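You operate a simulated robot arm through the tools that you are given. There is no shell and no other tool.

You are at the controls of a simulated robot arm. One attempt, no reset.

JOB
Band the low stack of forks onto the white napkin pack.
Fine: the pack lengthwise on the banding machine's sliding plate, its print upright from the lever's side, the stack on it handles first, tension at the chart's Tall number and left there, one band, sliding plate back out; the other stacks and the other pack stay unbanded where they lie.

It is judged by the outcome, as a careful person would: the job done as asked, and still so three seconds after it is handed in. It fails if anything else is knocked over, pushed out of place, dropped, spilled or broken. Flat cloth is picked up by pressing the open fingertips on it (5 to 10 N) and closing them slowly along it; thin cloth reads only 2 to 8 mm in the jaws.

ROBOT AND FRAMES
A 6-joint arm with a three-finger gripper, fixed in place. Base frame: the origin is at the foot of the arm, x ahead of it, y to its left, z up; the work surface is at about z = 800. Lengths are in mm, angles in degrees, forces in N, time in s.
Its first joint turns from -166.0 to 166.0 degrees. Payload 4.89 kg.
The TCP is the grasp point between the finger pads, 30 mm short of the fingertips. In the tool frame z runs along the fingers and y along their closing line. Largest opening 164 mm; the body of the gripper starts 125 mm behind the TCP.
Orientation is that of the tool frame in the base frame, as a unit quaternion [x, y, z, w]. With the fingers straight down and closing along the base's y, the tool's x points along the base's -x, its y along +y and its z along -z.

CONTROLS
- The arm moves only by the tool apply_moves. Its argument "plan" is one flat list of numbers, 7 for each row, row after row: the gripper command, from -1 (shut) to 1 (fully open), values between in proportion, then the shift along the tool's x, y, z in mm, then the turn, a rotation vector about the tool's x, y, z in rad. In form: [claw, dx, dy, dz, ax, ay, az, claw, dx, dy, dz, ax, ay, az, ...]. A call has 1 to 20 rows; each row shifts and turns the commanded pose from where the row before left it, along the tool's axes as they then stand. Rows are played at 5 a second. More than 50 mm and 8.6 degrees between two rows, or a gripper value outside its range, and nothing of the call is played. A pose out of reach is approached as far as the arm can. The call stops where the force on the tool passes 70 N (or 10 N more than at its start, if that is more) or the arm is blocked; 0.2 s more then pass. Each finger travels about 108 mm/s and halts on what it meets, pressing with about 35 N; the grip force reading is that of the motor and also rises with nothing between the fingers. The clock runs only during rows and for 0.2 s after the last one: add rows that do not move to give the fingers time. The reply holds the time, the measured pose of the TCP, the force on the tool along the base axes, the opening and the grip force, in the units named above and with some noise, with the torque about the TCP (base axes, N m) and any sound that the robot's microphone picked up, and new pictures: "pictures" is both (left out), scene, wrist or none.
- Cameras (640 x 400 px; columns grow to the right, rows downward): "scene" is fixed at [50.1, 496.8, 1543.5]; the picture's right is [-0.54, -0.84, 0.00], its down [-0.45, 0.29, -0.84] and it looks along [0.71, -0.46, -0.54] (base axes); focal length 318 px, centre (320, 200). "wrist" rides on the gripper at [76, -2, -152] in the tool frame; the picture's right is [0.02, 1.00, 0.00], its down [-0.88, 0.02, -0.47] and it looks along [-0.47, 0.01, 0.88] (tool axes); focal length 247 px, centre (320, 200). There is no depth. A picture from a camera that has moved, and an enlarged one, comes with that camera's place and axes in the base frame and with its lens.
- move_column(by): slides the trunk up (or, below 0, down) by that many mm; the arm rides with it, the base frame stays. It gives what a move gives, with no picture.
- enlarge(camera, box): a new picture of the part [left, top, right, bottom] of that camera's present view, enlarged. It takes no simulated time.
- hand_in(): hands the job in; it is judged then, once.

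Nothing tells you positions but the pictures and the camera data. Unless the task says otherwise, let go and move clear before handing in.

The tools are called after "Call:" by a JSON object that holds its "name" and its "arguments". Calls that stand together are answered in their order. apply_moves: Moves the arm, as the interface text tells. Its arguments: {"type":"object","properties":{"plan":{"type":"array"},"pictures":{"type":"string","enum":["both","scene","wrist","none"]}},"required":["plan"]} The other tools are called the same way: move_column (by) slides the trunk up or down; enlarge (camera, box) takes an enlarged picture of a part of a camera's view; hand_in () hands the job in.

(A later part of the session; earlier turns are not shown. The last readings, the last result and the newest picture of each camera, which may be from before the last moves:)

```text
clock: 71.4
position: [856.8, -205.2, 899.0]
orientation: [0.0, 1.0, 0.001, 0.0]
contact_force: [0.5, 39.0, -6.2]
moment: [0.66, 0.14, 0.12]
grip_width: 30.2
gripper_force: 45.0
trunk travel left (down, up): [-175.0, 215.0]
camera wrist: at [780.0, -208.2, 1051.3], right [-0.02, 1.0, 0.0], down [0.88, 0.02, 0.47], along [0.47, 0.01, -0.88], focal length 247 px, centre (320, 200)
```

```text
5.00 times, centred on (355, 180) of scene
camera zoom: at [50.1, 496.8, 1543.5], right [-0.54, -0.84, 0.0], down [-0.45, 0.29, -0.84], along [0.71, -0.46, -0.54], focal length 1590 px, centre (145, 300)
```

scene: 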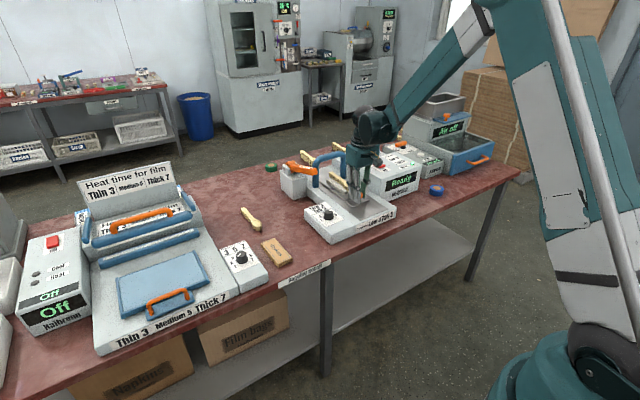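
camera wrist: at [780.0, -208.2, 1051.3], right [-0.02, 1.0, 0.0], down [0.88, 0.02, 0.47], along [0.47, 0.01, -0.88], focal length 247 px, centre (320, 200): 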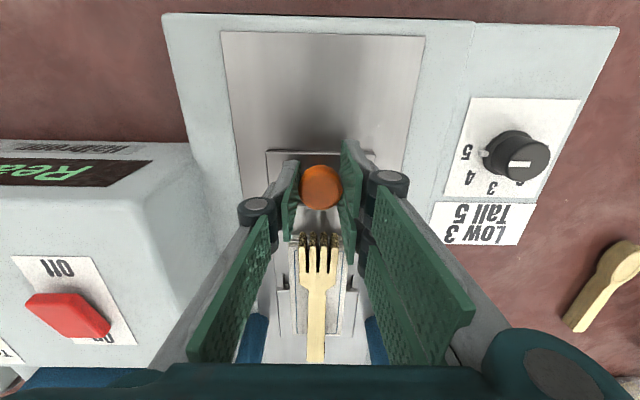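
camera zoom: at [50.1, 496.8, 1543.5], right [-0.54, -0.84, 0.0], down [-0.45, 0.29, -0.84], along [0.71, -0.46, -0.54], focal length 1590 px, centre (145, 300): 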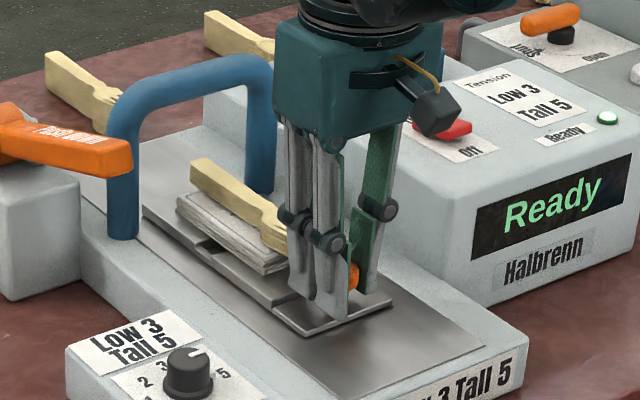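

The plate slides freely; there is some side force, so I'll ease that and continue inward.

Call:
{"name": "apply_moves", "arguments": {"plan": [-0.8, 0, 0.7, 0, 0, 0, 0, -0.8, -4, 0, 0, 0, 0, 0, -0.8, -8, 0, 0, 0, 0, 0, -0.8, -10, 0, 0, 0, 0, 0, -0.8, -10, 0, 0, 0, 0, 0, -0.8, -8, 0, 0, 0, 0, 0, -0.8, -5, 0, 0, 0, 0, 0, -0.8, 0, 0, 0, 0, 0, 0]}}

Call:
{"name": "enlarge", "arguments": {"camera": "scene", "box": [310, 140, 400, 220]}}

```text
clock: 73.2
position: [902.1, -204.6, 899.1]
orientation: [0.0, 1.0, 0.001, 0.001]
contact_force: [-0.2, 39.1, -10.7]
moment: [0.55, 0.12, 0.11]
grip_width: 30.1
gripper_force: 44.7
trunk travel left (down, up): [-175.0, 215.0]
camera wrist: at [825.8, -208.1, 1051.4], right [-0.02, 1.0, 0.0], down [0.88, 0.02, 0.47], along [0.47, 0.01, -0.88], focal length 247 px, centre (320, 200)
```

scene: 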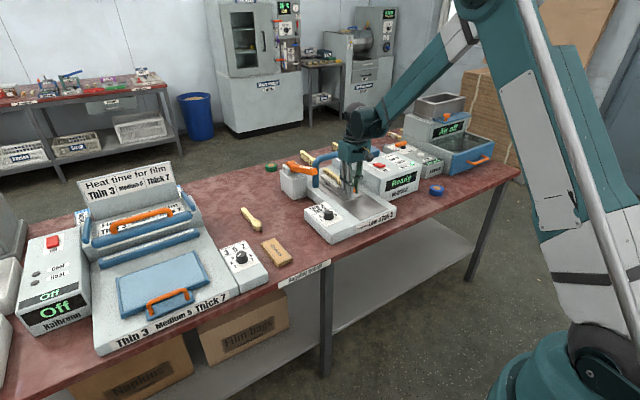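
wrist: 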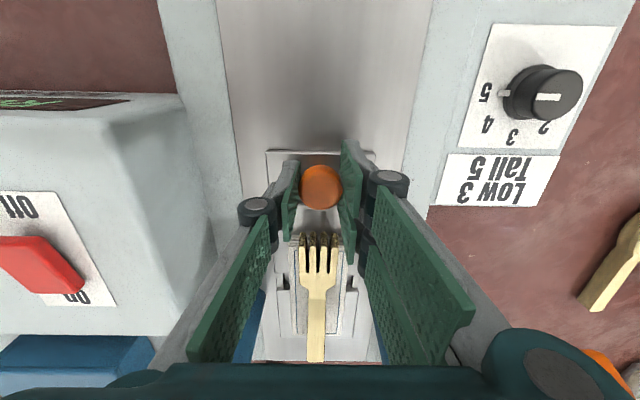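

```text
5.00 times, centred on (355, 180) of scene
camera zoom: at [50.1, 496.8, 1543.5], right [-0.54, -0.84, 0.0], down [-0.45, 0.29, -0.84], along [0.71, -0.46, -0.54], focal length 1590 px, centre (145, 300)
```

zoom: 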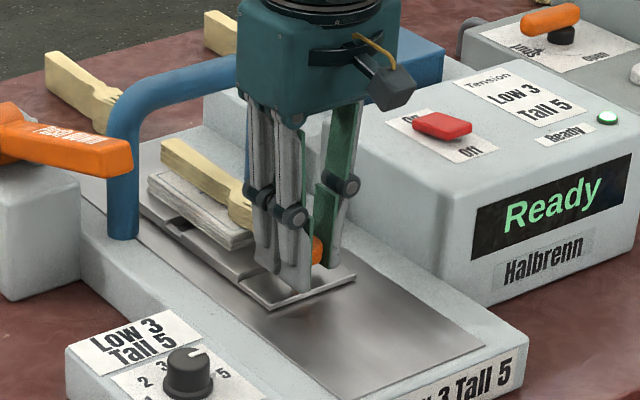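

Call:
{"name": "apply_moves", "arguments": {"plan": [-0.8, 0, 1, 0, 0, 0, 0, -0.8, -5, 0, 0, 0, 0, 0, -0.8, -5, 0, 0, 0, 0, 0, -0.8, -5, 0, 0, 0, 0, 0, -0.8, -4, 0, 0, 0, 0, 0, -0.8, -3, 0, 0, 0, 0, 0, -0.8, 0, 0, 0, 0, 0, 0]}}

Call:
{"name": "enlarge", "arguments": {"camera": "scene", "box": [310, 140, 400, 220]}}

```text
clock: 74.8
position: [925.0, -204.6, 898.2]
orientation: [0.001, 1.0, 0.001, 0.0]
contact_force: [0.1, 24.2, -5.6]
moment: [0.37, 0.15, 0.01]
grip_width: 30.4
gripper_force: 44.7
trunk travel left (down, up): [-175.0, 215.0]
camera wrist: at [848.1, -208.0, 1051.5], right [-0.02, 1.0, 0.0], down [0.88, 0.02, 0.47], along [0.47, 0.01, -0.88], focal length 247 px, centre (320, 200)
```

scene: 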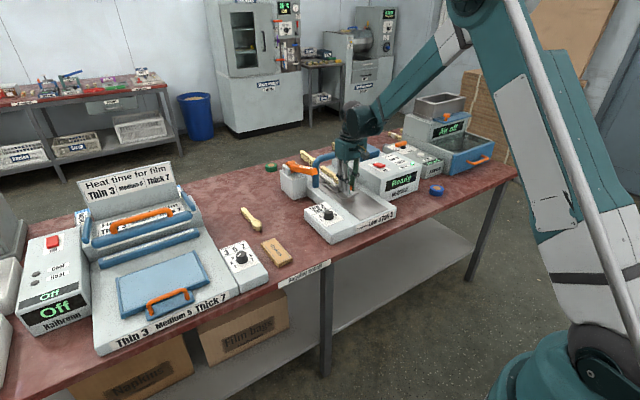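
wrist: 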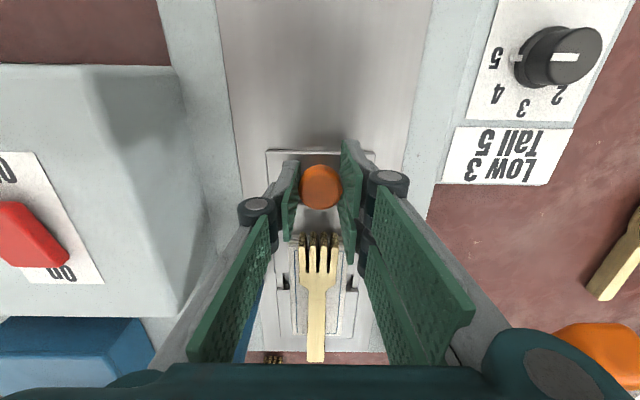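

```text
5.00 times, centred on (355, 180) of scene
camera zoom: at [50.1, 496.8, 1543.5], right [-0.54, -0.84, 0.0], down [-0.45, 0.29, -0.84], along [0.71, -0.46, -0.54], focal length 1590 px, centre (145, 300)
```

zoom: 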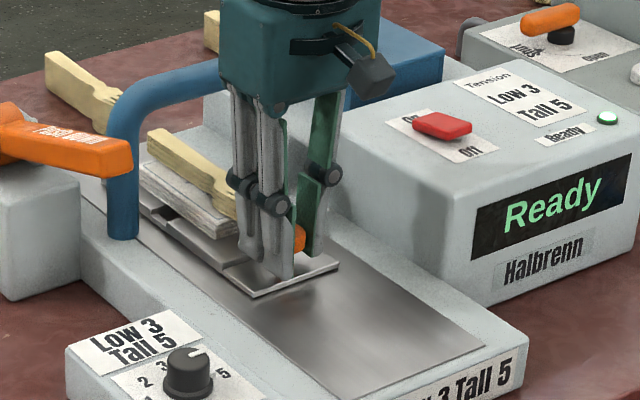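

Call:
{"name": "apply_moves", "arguments": {"plan": [-0.8, -2, 0.5, 0, 0, 0, 0, -0.8, -2, 0, 0, 0, 0, 0, -0.8, -2, 0, 0, 0, 0, 0, -0.8, 0, 0, 0, 0, 0, 0], "pictures": "none"}}

```text
clock: 75.8
position: [929.7, -204.5, 899.0]
orientation: [0.001, 1.0, 0.001, 0.0]
contact_force: [-1.1, 13.8, 5.9]
moment: [0.25, 0.16, 0.0]
grip_width: 30.3
gripper_force: 45.3
trunk travel left (down, up): [-175.0, 215.0]
```

Call:
{"name": "enlarge", "arguments": {"camera": "scene", "box": [325, 150, 375, 195]}}

Call:
{"name": "enlarge", "arguments": {"camera": "wrist", "box": [240, 130, 400, 380]}}

```text
8.89 times, centred on (350, 172) of scene
camera zoom: at [50.1, 496.8, 1543.5], right [-0.54, -0.84, 0.0], down [-0.45, 0.29, -0.84], along [0.71, -0.46, -0.54], focal length 2826 px, centre (53, 444)
```

zoom: 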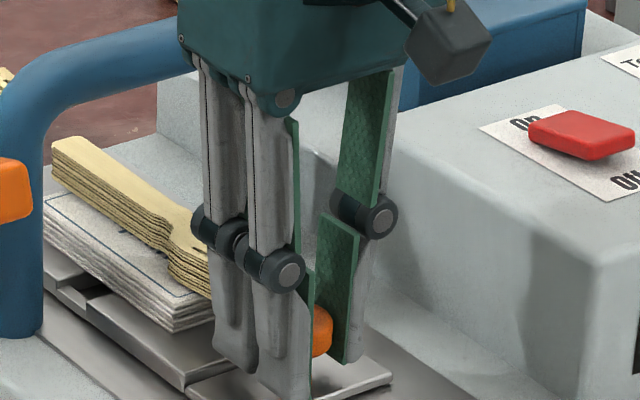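

```text
1.60 times, centred on (320, 255) of wrist
camera zoom: at [852.8, -208.0, 1051.4], right [-0.02, 1.0, 0.0], down [0.88, 0.02, 0.47], along [0.47, 0.01, -0.88], focal length 395 px, centre (320, 112)
```

zoom: 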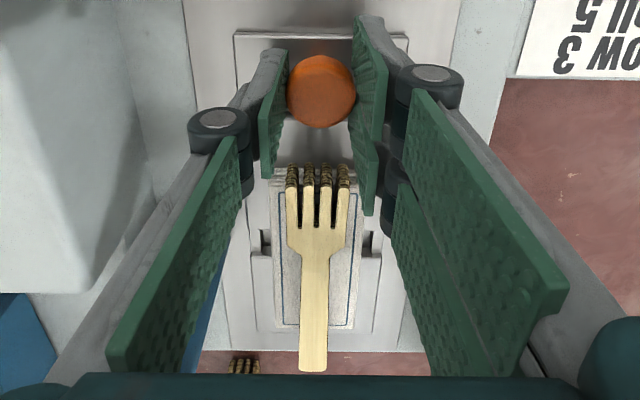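

The slot is now at about x = 1053, in the arch plane. I'll feel for an end stop with small steps.

Call:
{"name": "apply_moves", "arguments": {"plan": [-0.8, -2, 0.3, 0, 0, 0, 0, -0.8, -2, 0, 0, 0, 0, 0, -0.8, 0, 0, 0, 0, 0, 0], "pictures": "none"}}

```text
clock: 76.6
position: [933.5, -204.2, 898.3]
orientation: [0.001, 1.0, 0.001, 0.001]
contact_force: [-0.8, 6.5, 5.5]
moment: [0.07, 0.06, 0.02]
grip_width: 30.3
gripper_force: 44.7
trunk travel left (down, up): [-175.0, 215.0]
```

Call:
{"name": "apply_moves", "arguments": {"plan": [-0.8, -2, 0, 0, 0, 0, 0, -0.8, -2, 0, 0, 0, 0, 0, -0.8, 0, 0, 0, 0, 0, 0], "pictures": "none"}}

```text
clock: 77.4
position: [935.3, -203.8, 899.1]
orientation: [0.001, 1.0, 0.001, 0.0]
contact_force: [-24.4, 4.2, -0.4]
moment: [0.11, 0.75, 0.02]
grip_width: 30.2
gripper_force: 44.9
trunk travel left (down, up): [-175.0, 215.0]
```

The plate hit its stop at x ≈ 935 (about 159 mm travel). Releasing the knob and lifting clear.

Call:
{"name": "apply_moves", "arguments": {"plan": [-0.5, 0, 0, 0, 0, 0, 0, -0.2, 0, 0, 0, 0, 0, 0, -0.2, 0, 0, 0, 0, 0, 0, -0.2, 0, 0, -10, 0, 0, 0, -0.2, 0, 0, -30, 0, 0, 0, -0.2, 0, 0, -40, 0, 0, 0, -0.2, 0, 0, -40, 0, 0, 0, -0.2, 0, 0, -40, 0, 0, 0, -0.2, 0, 0, -35, 0, 0, 0, -0.2, 0, 0, 0, 0, 0, 0]}}

Call:
{"name": "enlarge", "arguments": {"camera": "scene", "box": [290, 130, 400, 220]}}

Call:
{"name": "enlarge", "arguments": {"camera": "wrist", "box": [240, 60, 480, 300]}}

```text
clock: 79.6
position: [937.4, -204.9, 1094.5]
orientation: [0.0, 1.0, 0.001, -0.001]
contact_force: [-0.3, -0.6, 0.8]
moment: [-0.04, -0.03, -0.01]
grip_width: 65.7
gripper_force: 0.0
trunk travel left (down, up): [-175.0, 215.0]
camera wrist: at [859.5, -208.0, 1247.2], right [-0.02, 1.0, 0.0], down [0.88, 0.02, 0.47], along [0.47, 0.01, -0.88], focal length 247 px, centre (320, 200)
```

scene: 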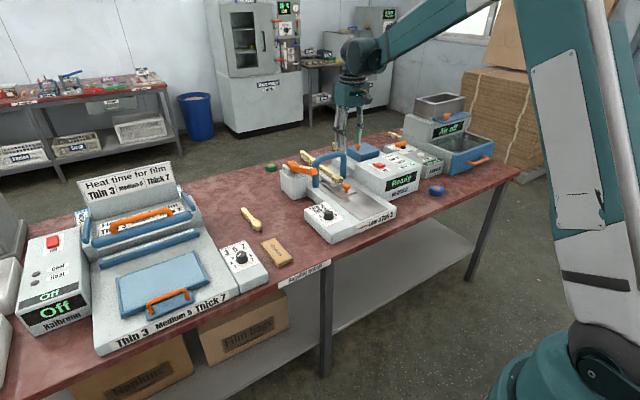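
wrist: 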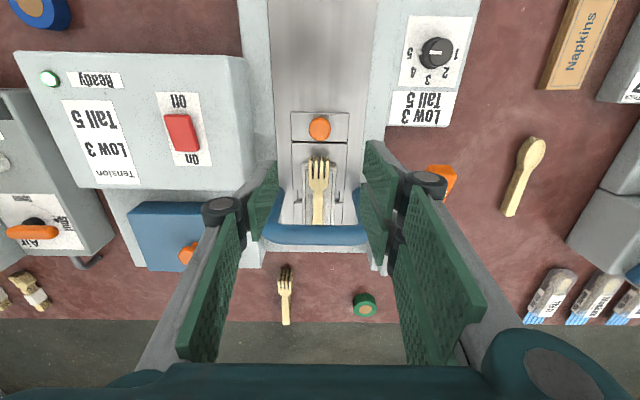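

```text
4.44 times, centred on (345, 175) of scene
camera zoom: at [50.1, 496.8, 1543.5], right [-0.54, -0.84, 0.0], down [-0.45, 0.29, -0.84], along [0.71, -0.46, -0.54], focal length 1413 px, centre (209, 311)
```

zoom: 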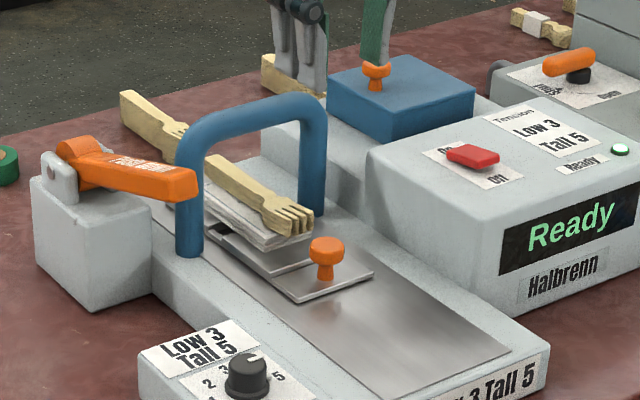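

```text
1.67 times, centred on (360, 180) of wrist
camera zoom: at [859.5, -208.0, 1247.2], right [-0.02, 1.0, 0.0], down [0.88, 0.02, 0.47], along [0.47, 0.01, -0.88], focal length 412 px, centre (253, 233)
```

zoom: 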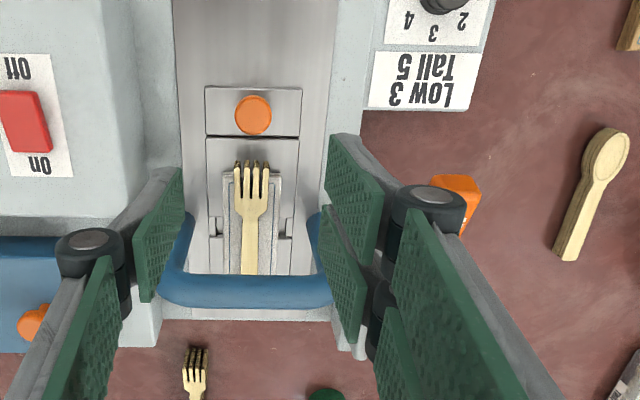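

The bundle sits under the arch. By triangulating the wrist views, the lever's tip is near (954, -66, 979), sloping up about 20°. I'll close the jaws and go above the lever, about 16 mm in from its tip.

Call:
{"name": "apply_moves", "arguments": {"plan": [-0.6, -8.2, 34.7, 0, 0, 0, 0, -1, -8.2, 34.7, 0, 0, 0, 0, -1, -8.2, 34.7, 0, 0, 0, 0, -1, -8.2, 34.7, 0, 0, 0, 0, -1, 0, 0, 20, 0, 0, 0, -1, 0, 0, 20, 0, 0, 0, -1, 0, 0, 0, 0, 0, 0]}}

Call:
{"name": "enlarge", "arguments": {"camera": "scene", "box": [270, 110, 380, 210]}}

Call:
{"name": "enlarge", "arguments": {"camera": "wrist", "box": [220, 60, 420, 260]}}

```text
clock: 81.2
position: [970.5, -64.5, 1055.5]
orientation: [0.0, 1.0, 0.0, 0.0]
contact_force: [0.1, 0.2, 0.1]
moment: [0.02, 0.02, -0.01]
grip_width: 0.0
gripper_force: 35.0
trunk travel left (down, up): [-175.0, 215.0]
camera wrist: at [893.2, -67.8, 1207.5], right [-0.02, 1.0, 0.0], down [0.88, 0.02, 0.47], along [0.47, 0.01, -0.88], focal length 247 px, centre (320, 200)
```

scene: 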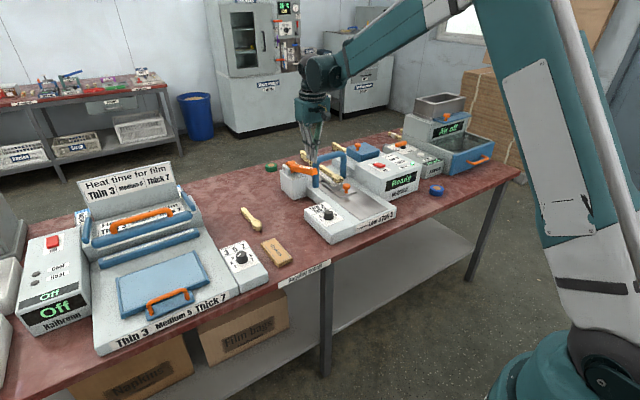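
wrist: 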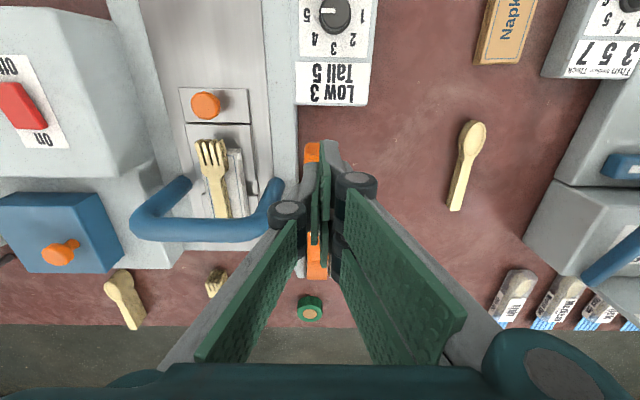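

```text
4.00 times, centred on (325, 160) of scene
camera zoom: at [50.1, 496.8, 1543.5], right [-0.54, -0.84, 0.0], down [-0.45, 0.29, -0.84], along [0.71, -0.46, -0.54], focal length 1272 px, centre (300, 360)
```

zoom: 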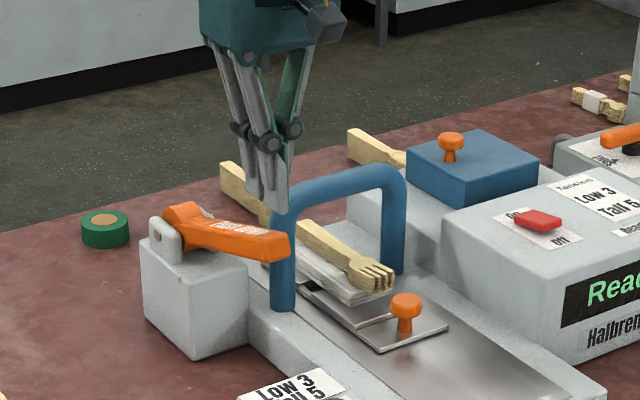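

```text
2.00 times, centred on (320, 160) of wrist
camera zoom: at [893.2, -67.8, 1207.5], right [-0.02, 1.0, 0.0], down [0.88, 0.02, 0.47], along [0.47, 0.01, -0.88], focal length 494 px, centre (320, 280)
```

zoom: 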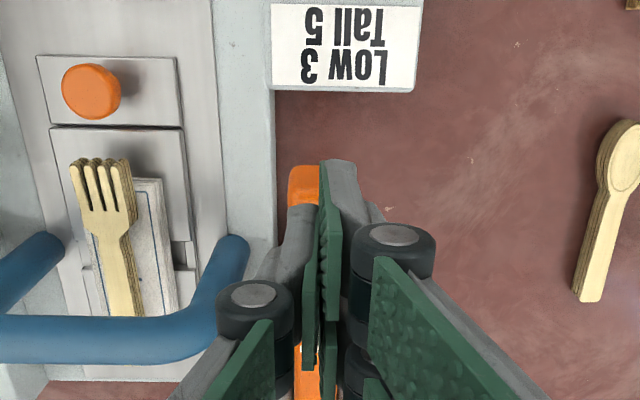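

Fingertips are aligned over the lever. I'll shift 8 mm further in and lower to just above it.

Call:
{"name": "apply_moves", "arguments": {"plan": [-1, -8, -1, 10, 0, 0, 0, -1, 0, 0, 15, 0, 0, 0, -1, 0, 0, 12, 0, 0, 0, -1, 0, 0, 0, 0, 0, 0]}}

Call:
{"name": "enlarge", "arguments": {"camera": "scene", "box": [280, 130, 360, 200]}}

```text
clock: 82.2
position: [978.3, -68.7, 1016.8]
orientation: [0.0, 1.0, 0.001, 0.001]
contact_force: [0.6, 1.5, 2.0]
moment: [0.02, 0.06, 0.0]
grip_width: 0.0
gripper_force: 35.0
trunk travel left (down, up): [-175.0, 215.0]
camera wrist: at [901.2, -70.5, 1169.0], right [-0.02, 1.0, 0.0], down [0.88, 0.02, 0.47], along [0.47, 0.01, -0.88], focal length 247 px, centre (320, 200)
```

scene: 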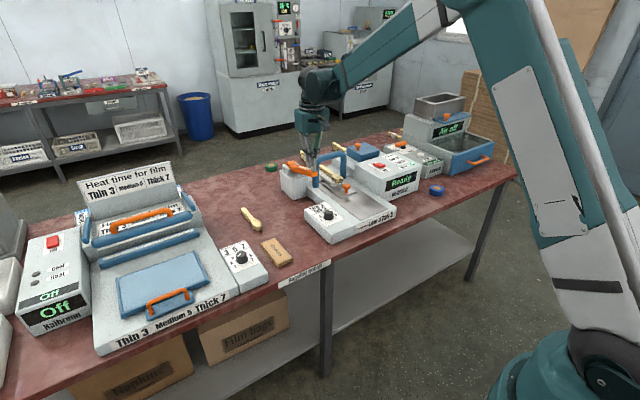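
wrist: 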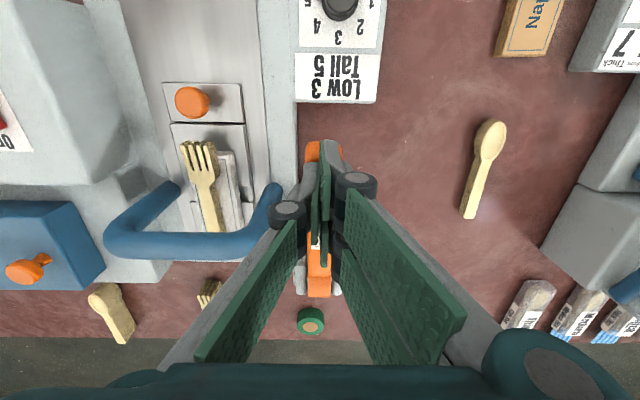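

```text
5.71 times, centred on (320, 165) of scene
camera zoom: at [50.1, 496.8, 1543.5], right [-0.54, -0.84, 0.0], down [-0.45, 0.29, -0.84], along [0.71, -0.46, -0.54], focal length 1817 px, centre (320, 400)
```

zoom: 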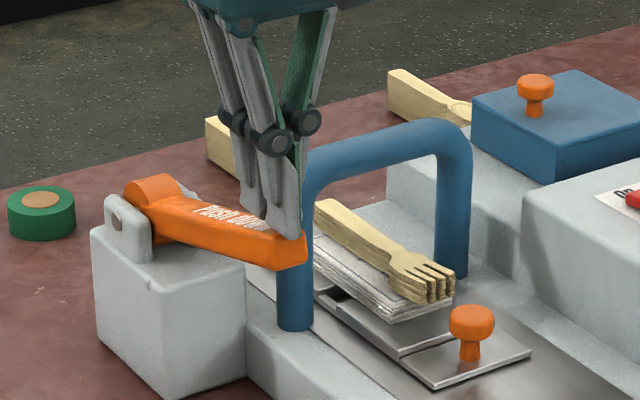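

The fingertips are just touching the lever. Pressing down in stages.

Call:
{"name": "apply_moves", "arguments": {"plan": [-1, 0, 0, 5, 0, 0, 0, -1, 0, 0, 5, 0, 0, 0, -1, 0, 0, 5, 0, 0, 0, -1, 0, 0, 5, 0, 0, 0, -1, 0, 0, 0, 0, 0, 0], "pictures": "scene"}}

Call:
{"name": "enlarge", "arguments": {"camera": "scene", "box": [280, 130, 360, 200]}}

```text
clock: 83.4
position: [977.4, -65.2, 996.4]
orientation: [0.0, 1.0, 0.0, 0.0]
contact_force: [-1.5, 0.2, 4.2]
moment: [0.03, 0.11, 0.02]
grip_width: 0.0
gripper_force: 34.9
trunk travel left (down, up): [-175.0, 215.0]
```

scene: 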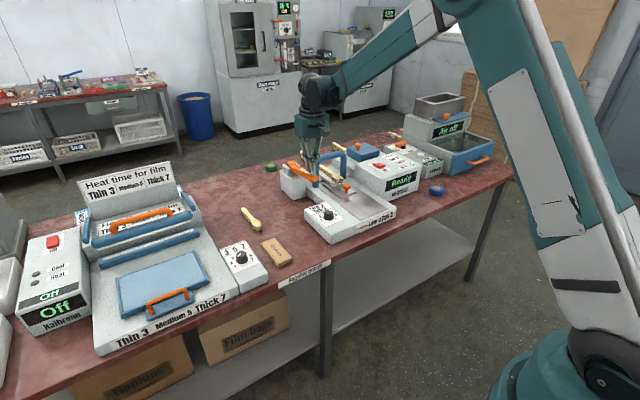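

```text
5.71 times, centred on (320, 165) of scene
camera zoom: at [50.1, 496.8, 1543.5], right [-0.54, -0.84, 0.0], down [-0.45, 0.29, -0.84], along [0.71, -0.46, -0.54], focal length 1817 px, centre (320, 400)
```

zoom: 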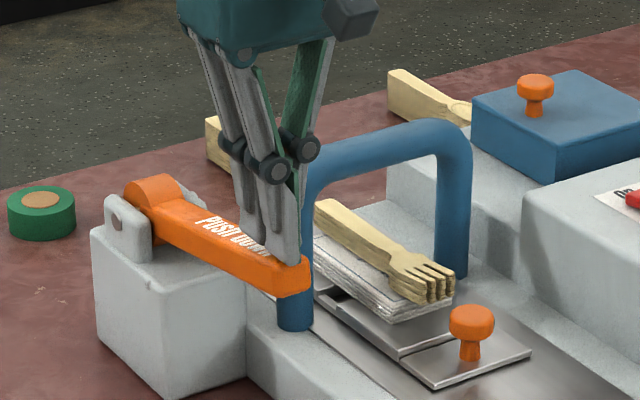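

The lever moves easily. Continuing down.

Call:
{"name": "apply_moves", "arguments": {"plan": [-1, 0, 0, 5, 0, 0, 0, -1, 0, 0, 5, 0, 0, 0, -1, 0, 0, 5, 0, 0, 0, -1, 0, 0, 5, 0, 0, 0, -1, 0, 0, 0, 0, 0, 0], "pictures": "scene"}}

Call:
{"name": "enlarge", "arguments": {"camera": "scene", "box": [280, 130, 360, 200]}}

```text
clock: 84.6
position: [979.3, -65.9, 979.6]
orientation: [0.001, 1.0, 0.001, 0.001]
contact_force: [9.1, -0.9, 18.7]
moment: [0.01, 0.28, 0.03]
grip_width: 0.2
gripper_force: 34.8
trunk travel left (down, up): [-175.0, 215.0]
```

scene: 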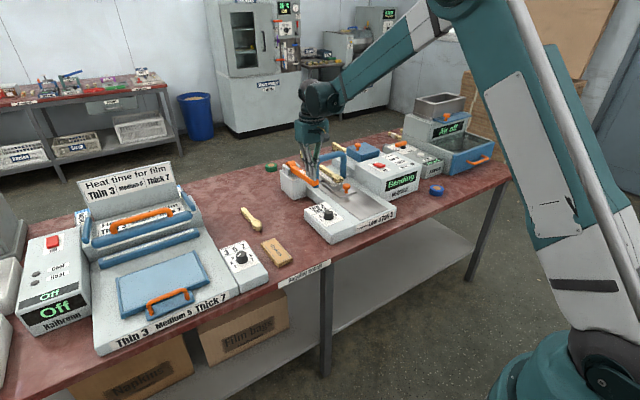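

```text
5.71 times, centred on (320, 165) of scene
camera zoom: at [50.1, 496.8, 1543.5], right [-0.54, -0.84, 0.0], down [-0.45, 0.29, -0.84], along [0.71, -0.46, -0.54], focal length 1817 px, centre (320, 400)
```

zoom: 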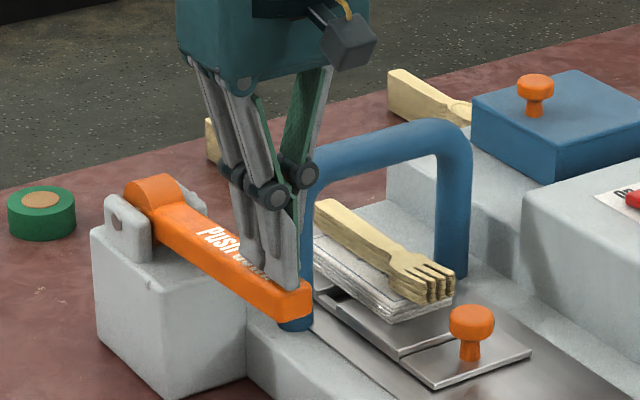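

The display now says "Banding". I'll hold the lever still until it finishes.

Call:
{"name": "apply_moves", "arguments": {"plan": [-1, 0, 0, 0, 0, 0, 0, -1, 0, 0, 0, 0, 0, 0, -1, 0, 0, 0, 0, 0, 0, -1, 0, 0, 0, 0, 0, 0, -1, 0, 0, 0, 0, 0, 0], "pictures": "scene"}}

Call:
{"name": "enlarge", "arguments": {"camera": "scene", "box": [300, 130, 440, 220]}}

```text
clock: 85.8
position: [977.8, -65.8, 978.9]
orientation: [0.001, 1.0, 0.001, 0.001]
contact_force: [15.6, -1.9, 29.2]
moment: [0.08, 0.37, 0.0]
grip_width: 0.0
gripper_force: 34.9
trunk travel left (down, up): [-175.0, 215.0]
```

scene: 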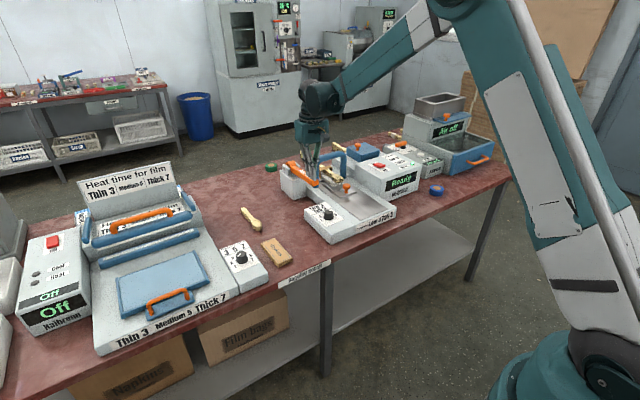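

```text
4.44 times, centred on (370, 175) of scene
camera zoom: at [50.1, 496.8, 1543.5], right [-0.54, -0.84, 0.0], down [-0.45, 0.29, -0.84], along [0.71, -0.46, -0.54], focal length 1413 px, centre (98, 311)
```

zoom: 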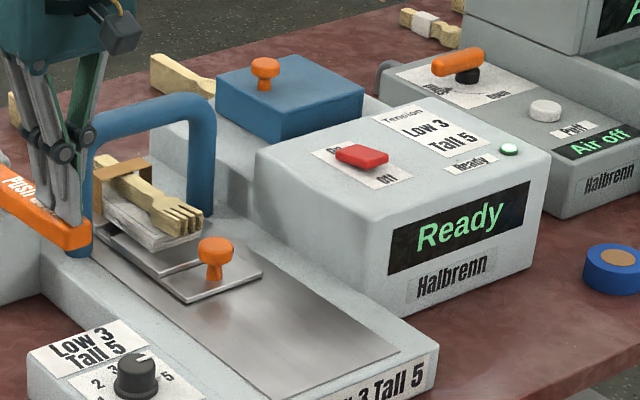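

A brown band is now around the bundle and the display is back to "Ready". Releasing the lever straight up.

Call:
{"name": "apply_moves", "arguments": {"plan": [-1, 0, 0, -10, 0, 0, 0, -1, 0, 0, -20, 0, 0, 0, -1, 0, 0, -30, 0, 0, 0, -1, 0, 0, -40, 0, 0, 0, -1, 0, 0, -30, 0, 0, 0, -1, 0, 0, 0, 0, 0, 0]}}

Call:
{"name": "enlarge", "arguments": {"camera": "scene", "box": [280, 120, 420, 220]}}

Call:
{"name": "enlarge", "arguments": {"camera": "wrist", "box": [100, 40, 340, 280]}}

```text
clock: 87.2
position: [977.6, -67.4, 1108.4]
orientation: [0.0, 1.0, 0.001, 0.0]
contact_force: [0.0, -0.1, -0.1]
moment: [-0.06, -0.06, -0.01]
grip_width: 0.0
gripper_force: 34.4
trunk travel left (down, up): [-175.0, 215.0]
camera wrist: at [901.6, -71.7, 1260.5], right [-0.02, 1.0, 0.0], down [0.88, 0.02, 0.47], along [0.47, 0.01, -0.88], focal length 247 px, centre (320, 200)
```

scene: 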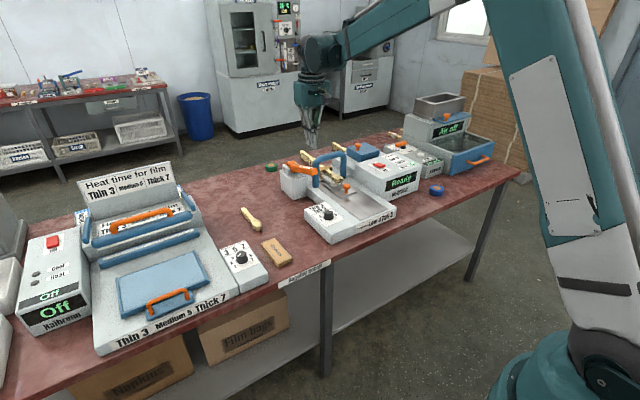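
wrist: 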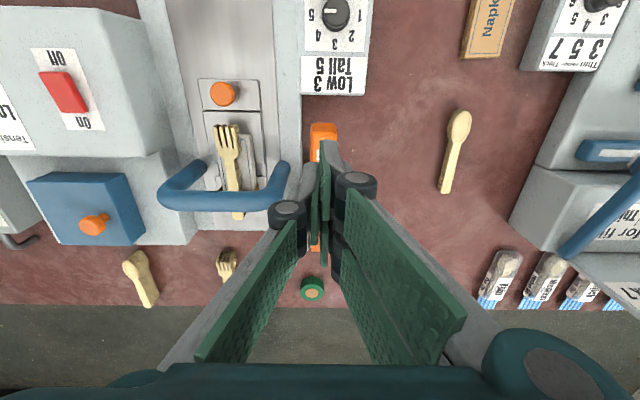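

```text
4.00 times, centred on (350, 170) of scene
camera zoom: at [50.1, 496.8, 1543.5], right [-0.54, -0.84, 0.0], down [-0.45, 0.29, -0.84], along [0.71, -0.46, -0.54], focal length 1272 px, centre (200, 320)
```

zoom: 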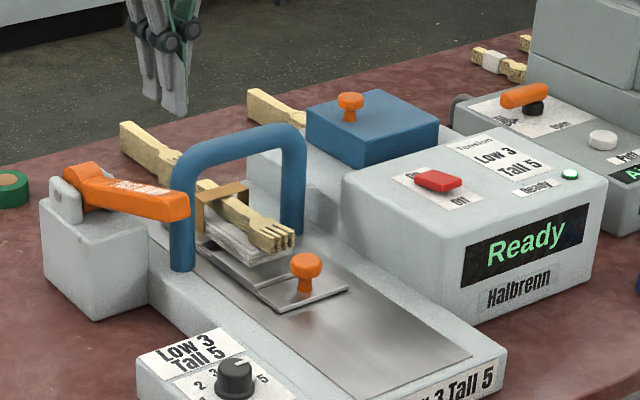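

```text
1.67 times, centred on (220, 160) of wrist
camera zoom: at [901.6, -71.7, 1260.5], right [-0.02, 1.0, 0.0], down [0.88, 0.02, 0.47], along [0.47, 0.01, -0.88], focal length 412 px, centre (487, 267)
```

zoom: 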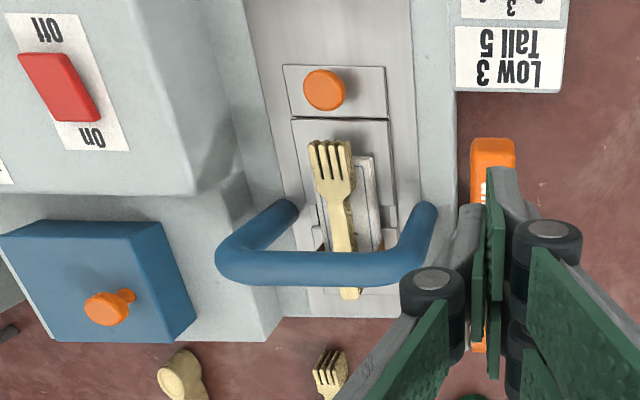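

The lever is back up and the bundle is banded. Now back to the plate knob (at about x = 935, y = -205) to pull the plate out.

Call:
{"name": "apply_moves", "arguments": {"plan": [-1, 10.5, -34.5, 0, 0, 0, 0, -1, 10.5, -34.5, 0, 0, 0, 0, -0.6, 10.5, -34.5, 0, 0, 0, 0, -0.2, 10.5, -34.5, 0, 0, 0, 0, -0.2, 0, 0, 40, 0, 0, 0, -0.2, 0, 0, 40, 0, 0, 0, -0.2, 0, 0, 30, 0, 0, 0, -0.2, 0, 0, 0, 0, 0, 0]}}

Call:
{"name": "enlarge", "arguments": {"camera": "wrist", "box": [240, 80, 400, 280]}}

Call:
{"name": "enlarge", "arguments": {"camera": "scene", "box": [290, 120, 410, 220]}}

```text
clock: 89.0
position: [935.7, -203.6, 993.9]
orientation: [0.001, 1.0, 0.0, 0.001]
contact_force: [0.0, 0.5, -0.6]
moment: [0.01, 0.05, 0.05]
grip_width: 65.8
gripper_force: 0.0
trunk travel left (down, up): [-175.0, 215.0]
camera wrist: at [858.7, -207.4, 1148.1], right [-0.02, 1.0, 0.0], down [0.88, 0.02, 0.47], along [0.47, 0.01, -0.88], focal length 247 px, centre (320, 200)
```

scene: 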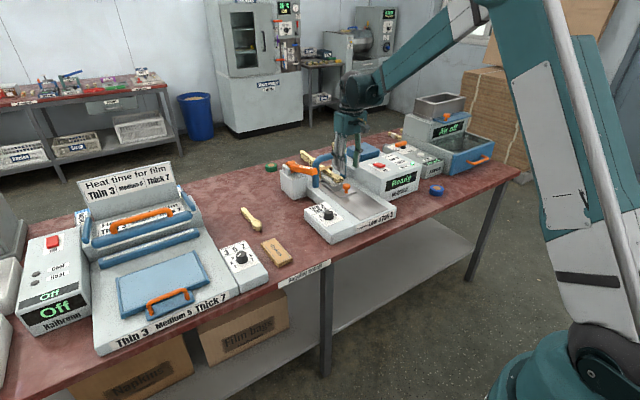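
wrist: 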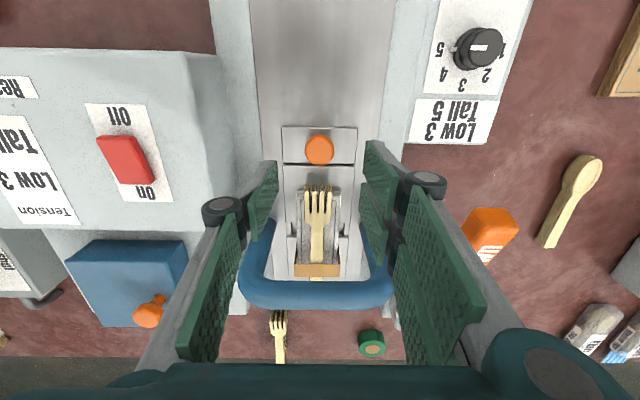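

```text
2.00 times, centred on (320, 180) of wrist
camera zoom: at [858.7, -207.4, 1148.1], right [-0.02, 1.0, 0.0], down [0.88, 0.02, 0.47], along [0.47, 0.01, -0.88], focal length 494 px, centre (320, 240)
```

zoom: 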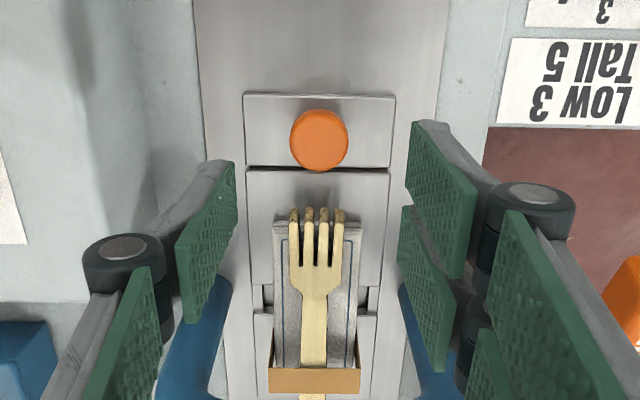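

```text
4.00 times, centred on (350, 170) of scene
camera zoom: at [50.1, 496.8, 1543.5], right [-0.54, -0.84, 0.0], down [-0.45, 0.29, -0.84], along [0.71, -0.46, -0.54], focal length 1272 px, centre (200, 320)
```

zoom: 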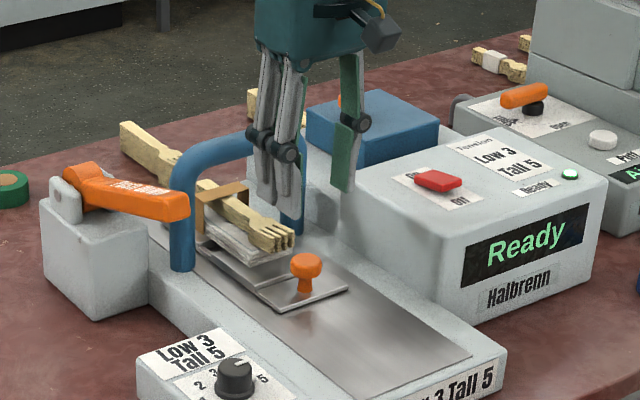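

Call:
{"name": "enlarge", "arguments": {"camera": "scene", "box": [325, 150, 375, 195]}}

Call:
{"name": "enlarge", "arguments": {"camera": "wrist", "box": [270, 180, 370, 310]}}

```text
8.89 times, centred on (350, 172) of scene
camera zoom: at [50.1, 496.8, 1543.5], right [-0.54, -0.84, 0.0], down [-0.45, 0.29, -0.84], along [0.71, -0.46, -0.54], focal length 2826 px, centre (53, 444)
```

zoom: 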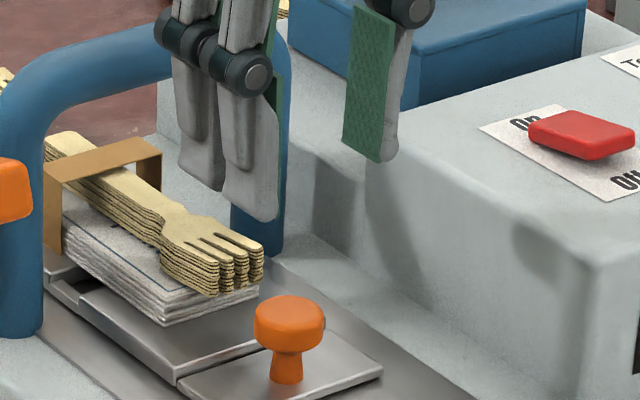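

```text
3.08 times, centred on (320, 245) of wrist
camera zoom: at [858.7, -207.4, 1148.1], right [-0.02, 1.0, 0.0], down [0.88, 0.02, 0.47], along [0.47, 0.01, -0.88], focal length 760 px, centre (320, 62)
```

zoom: 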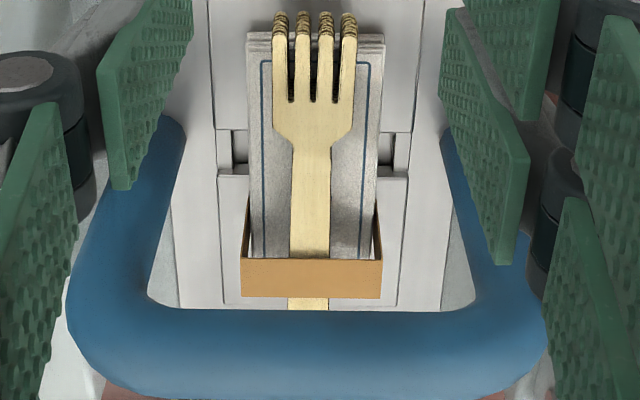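

One brown band is around pack and fork handles. Now I descend onto the knob and grip it to pull the plate out.

Call:
{"name": "apply_moves", "arguments": {"plan": [-0.2, 2, -1, 30, 0, 0, 0, -0.2, 0, 0, 30, 0, 0, 0, -0.2, 0, 0, 22, 0, 0, 0, -0.2, 0, 0, 14, 0, 0, 0, -0.2, 0, 0, 0, 0, 0, 0]}}

Call:
{"name": "enlarge", "arguments": {"camera": "wrist", "box": [240, 80, 400, 280]}}

```text
clock: 90.2
position: [935.4, -204.9, 900.9]
orientation: [0.0, 1.0, 0.001, 0.0]
contact_force: [-0.3, -1.1, -0.3]
moment: [-0.01, 0.03, 0.01]
grip_width: 65.6
gripper_force: 0.1
trunk travel left (down, up): [-175.0, 215.0]
camera wrist: at [858.1, -208.2, 1053.7], right [-0.02, 1.0, 0.0], down [0.88, 0.02, 0.47], along [0.47, 0.01, -0.88], focal length 247 px, centre (320, 200)
```

scene: 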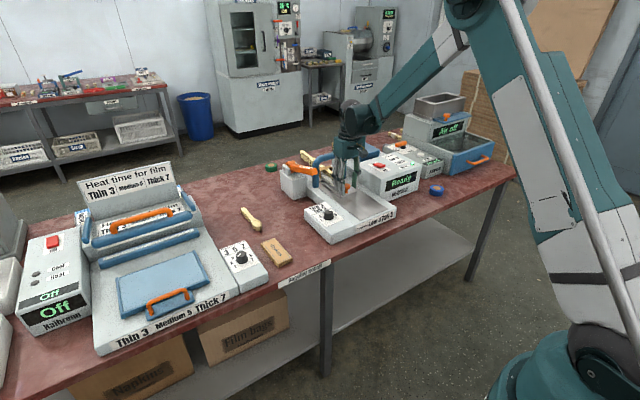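
wrist: 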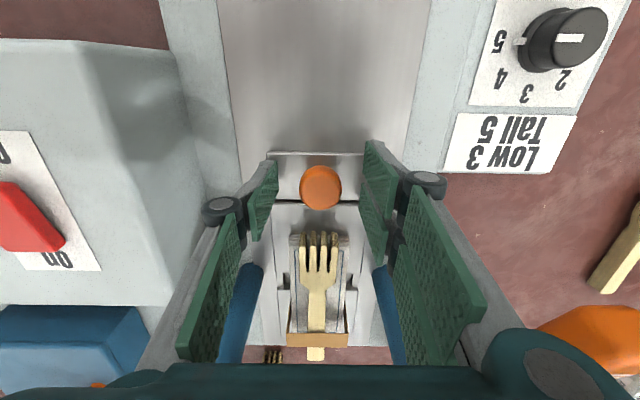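

```text
2.00 times, centred on (320, 180) of wrist
camera zoom: at [858.1, -208.2, 1053.7], right [-0.02, 1.0, 0.0], down [0.88, 0.02, 0.47], along [0.47, 0.01, -0.88], focal length 494 px, centre (320, 240)
```

zoom: 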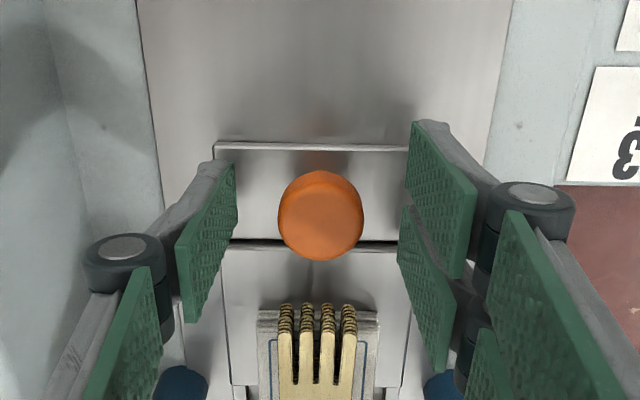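

Call:
{"name": "apply_moves", "arguments": {"plan": [-0.4, 0, 0, 2, 0, 0, 0, -0.6, 0, 0, 0, 0, 0, 0, -0.8, 0, 0, 0, 0, 0, 0, -0.8, 0, 0, 0, 0, 0, 0, -0.8, 0, 0, 0, 0, 0, 0, -0.8, 3, 0, 0, 0, 0, 0, -0.8, 6, 0, 0, 0, 0, 0, -0.8, 9, 0, 0, 0, 0, 0, -0.8, 10, 0, 0, 0, 0, 0, -0.8, 10, 0, 0, 0, 0, 0, -0.8, 10, 0, 0, 0, 0, 0, -0.8, 10, 0, 0, 0, 0, 0, -0.8, 10, 0, 0, 0, 0, 0, -0.8, 7, 0, 0, 0, 0, 0, -0.8, 5, 0, 0, 0, 0, 0, -0.8, 0, 0, 0, 0, 0, 0]}}

Call:
{"name": "enlarge", "arguments": {"camera": "scene", "box": [300, 130, 410, 220]}}

```text
clock: 93.6
position: [854.3, -204.4, 900.2]
orientation: [0.001, 1.0, 0.002, 0.0]
contact_force: [-0.6, 36.6, 6.7]
moment: [0.69, -0.13, 0.05]
grip_width: 30.5
gripper_force: 45.3
trunk travel left (down, up): [-175.0, 215.0]
camera wrist: at [777.4, -208.1, 1052.0], right [-0.02, 1.0, 0.0], down [0.88, 0.02, 0.47], along [0.47, 0.01, -0.88], focal length 247 px, centre (320, 200)
```

scene: 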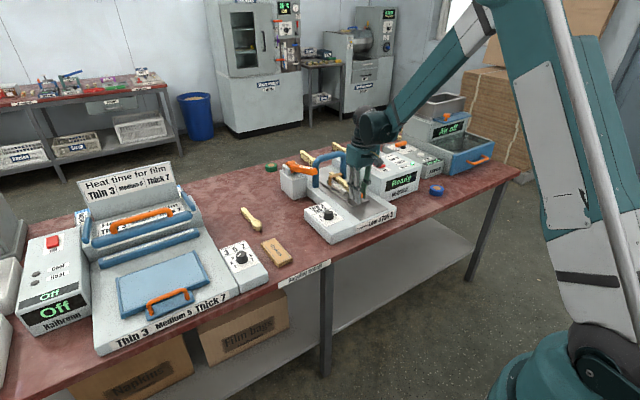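
wrist: 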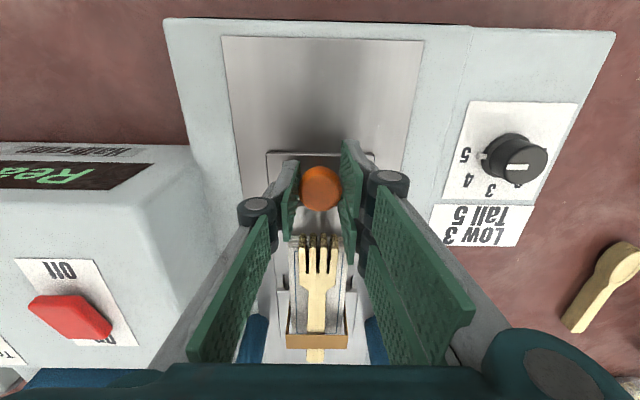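

```text
4.44 times, centred on (355, 175) of scene
camera zoom: at [50.1, 496.8, 1543.5], right [-0.54, -0.84, 0.0], down [-0.45, 0.29, -0.84], along [0.71, -0.46, -0.54], focal length 1413 px, centre (164, 311)
```

zoom: 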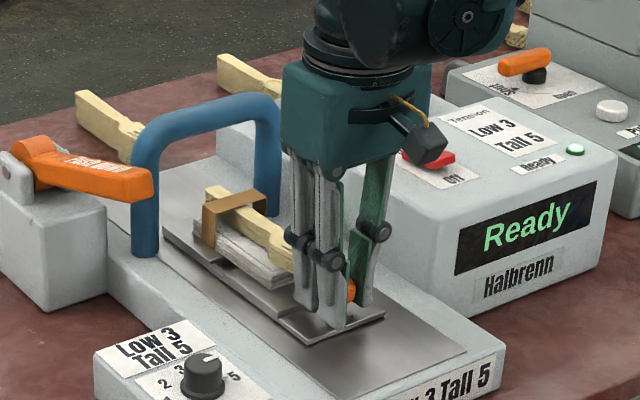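

The plate and banded bundle are coming out together. Continuing, easing the side load.

Call:
{"name": "apply_moves", "arguments": {"plan": [-0.8, 0, 0.8, 0, 0, 0, 0, -0.8, 4, 0, 0, 0, 0, 0, -0.8, 8, 0, 0, 0, 0, 0, -0.8, 10, 0, 0, 0, 0, 0, -0.8, 10, 0, 0, 0, 0, 0, -0.8, 10, 0, 0, 0, 0, 0, -0.8, 10, 0, 0, 0, 0, 0, -0.8, 8, 0, 0, 0, 0, 0, -0.8, 6, 0, 0, 0, 0, 0, -0.8, 5, 0, 0, 0, 0, 0, -0.8, 4, 0, 0, 0, 0, 0, -0.8, 0, 0, 0, 0, 0, 0]}}

Call:
{"name": "enlarge", "arguments": {"camera": "scene", "box": [310, 140, 410, 230]}}

```text
clock: 96.2
position: [777.7, -204.6, 900.1]
orientation: [0.001, 1.0, 0.0, -0.001]
contact_force: [0.6, 4.3, 10.3]
moment: [0.01, -0.17, -0.1]
grip_width: 30.2
gripper_force: 45.3
trunk travel left (down, up): [-175.0, 215.0]
camera wrist: at [701.5, -207.8, 1051.9], right [-0.02, 1.0, 0.0], down [0.88, 0.02, 0.47], along [0.47, 0.01, -0.88], focal length 247 px, centre (320, 200)
```

scene: 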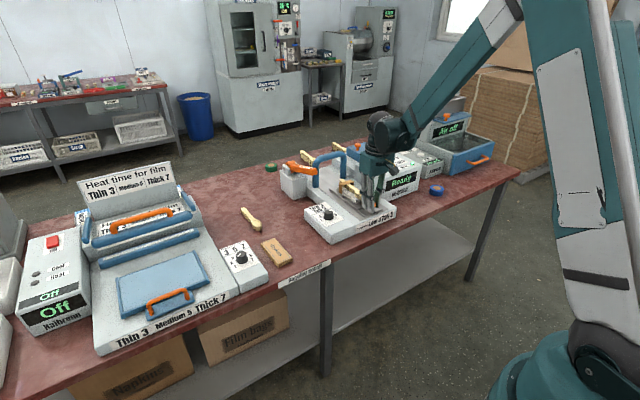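
wrist: 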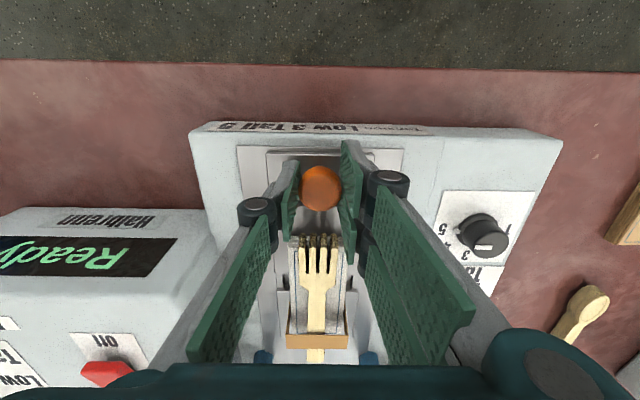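

```text
4.44 times, centred on (360, 185) of scene
camera zoom: at [50.1, 496.8, 1543.5], right [-0.54, -0.84, 0.0], down [-0.45, 0.29, -0.84], along [0.71, -0.46, -0.54], focal length 1413 px, centre (142, 267)
```

zoom: 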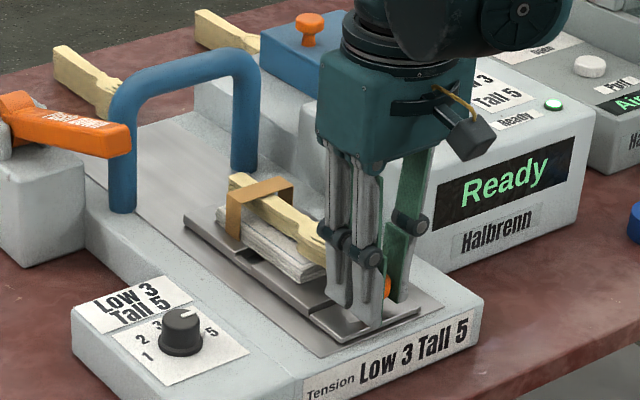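

Call:
{"name": "apply_moves", "arguments": {"plan": [-0.8, 1.5, 0, 0, 0, 0, 0, -0.8, 1.5, 0, 0, 0, 0, 0, -0.8, 0, 0, 0, 0, 0, 0], "pictures": "none"}}

```text
clock: 97.0
position: [774.8, -205.0, 900.2]
orientation: [0.001, 1.0, 0.001, 0.0]
contact_force: [0.0, -6.0, 8.1]
moment: [-0.14, -0.09, -0.08]
grip_width: 30.4
gripper_force: 44.6
trunk travel left (down, up): [-175.0, 215.0]
```

Call:
{"name": "apply_moves", "arguments": {"plan": [-0.8, 1.5, 0, 0, 0, 0, 0, -0.8, 1.5, 0, 0, 0, 0, 0, -0.8, 0, 0, 0, 0, 0, 0], "pictures": "none"}}

```text
clock: 97.8
position: [775.3, -204.0, 898.2]
orientation: [0.0, 1.0, 0.001, 0.001]
contact_force: [37.7, -12.7, 17.0]
moment: [-0.29, -1.16, -0.09]
grip_width: 30.4
gripper_force: 45.2
trunk travel left (down, up): [-175.0, 215.0]
```

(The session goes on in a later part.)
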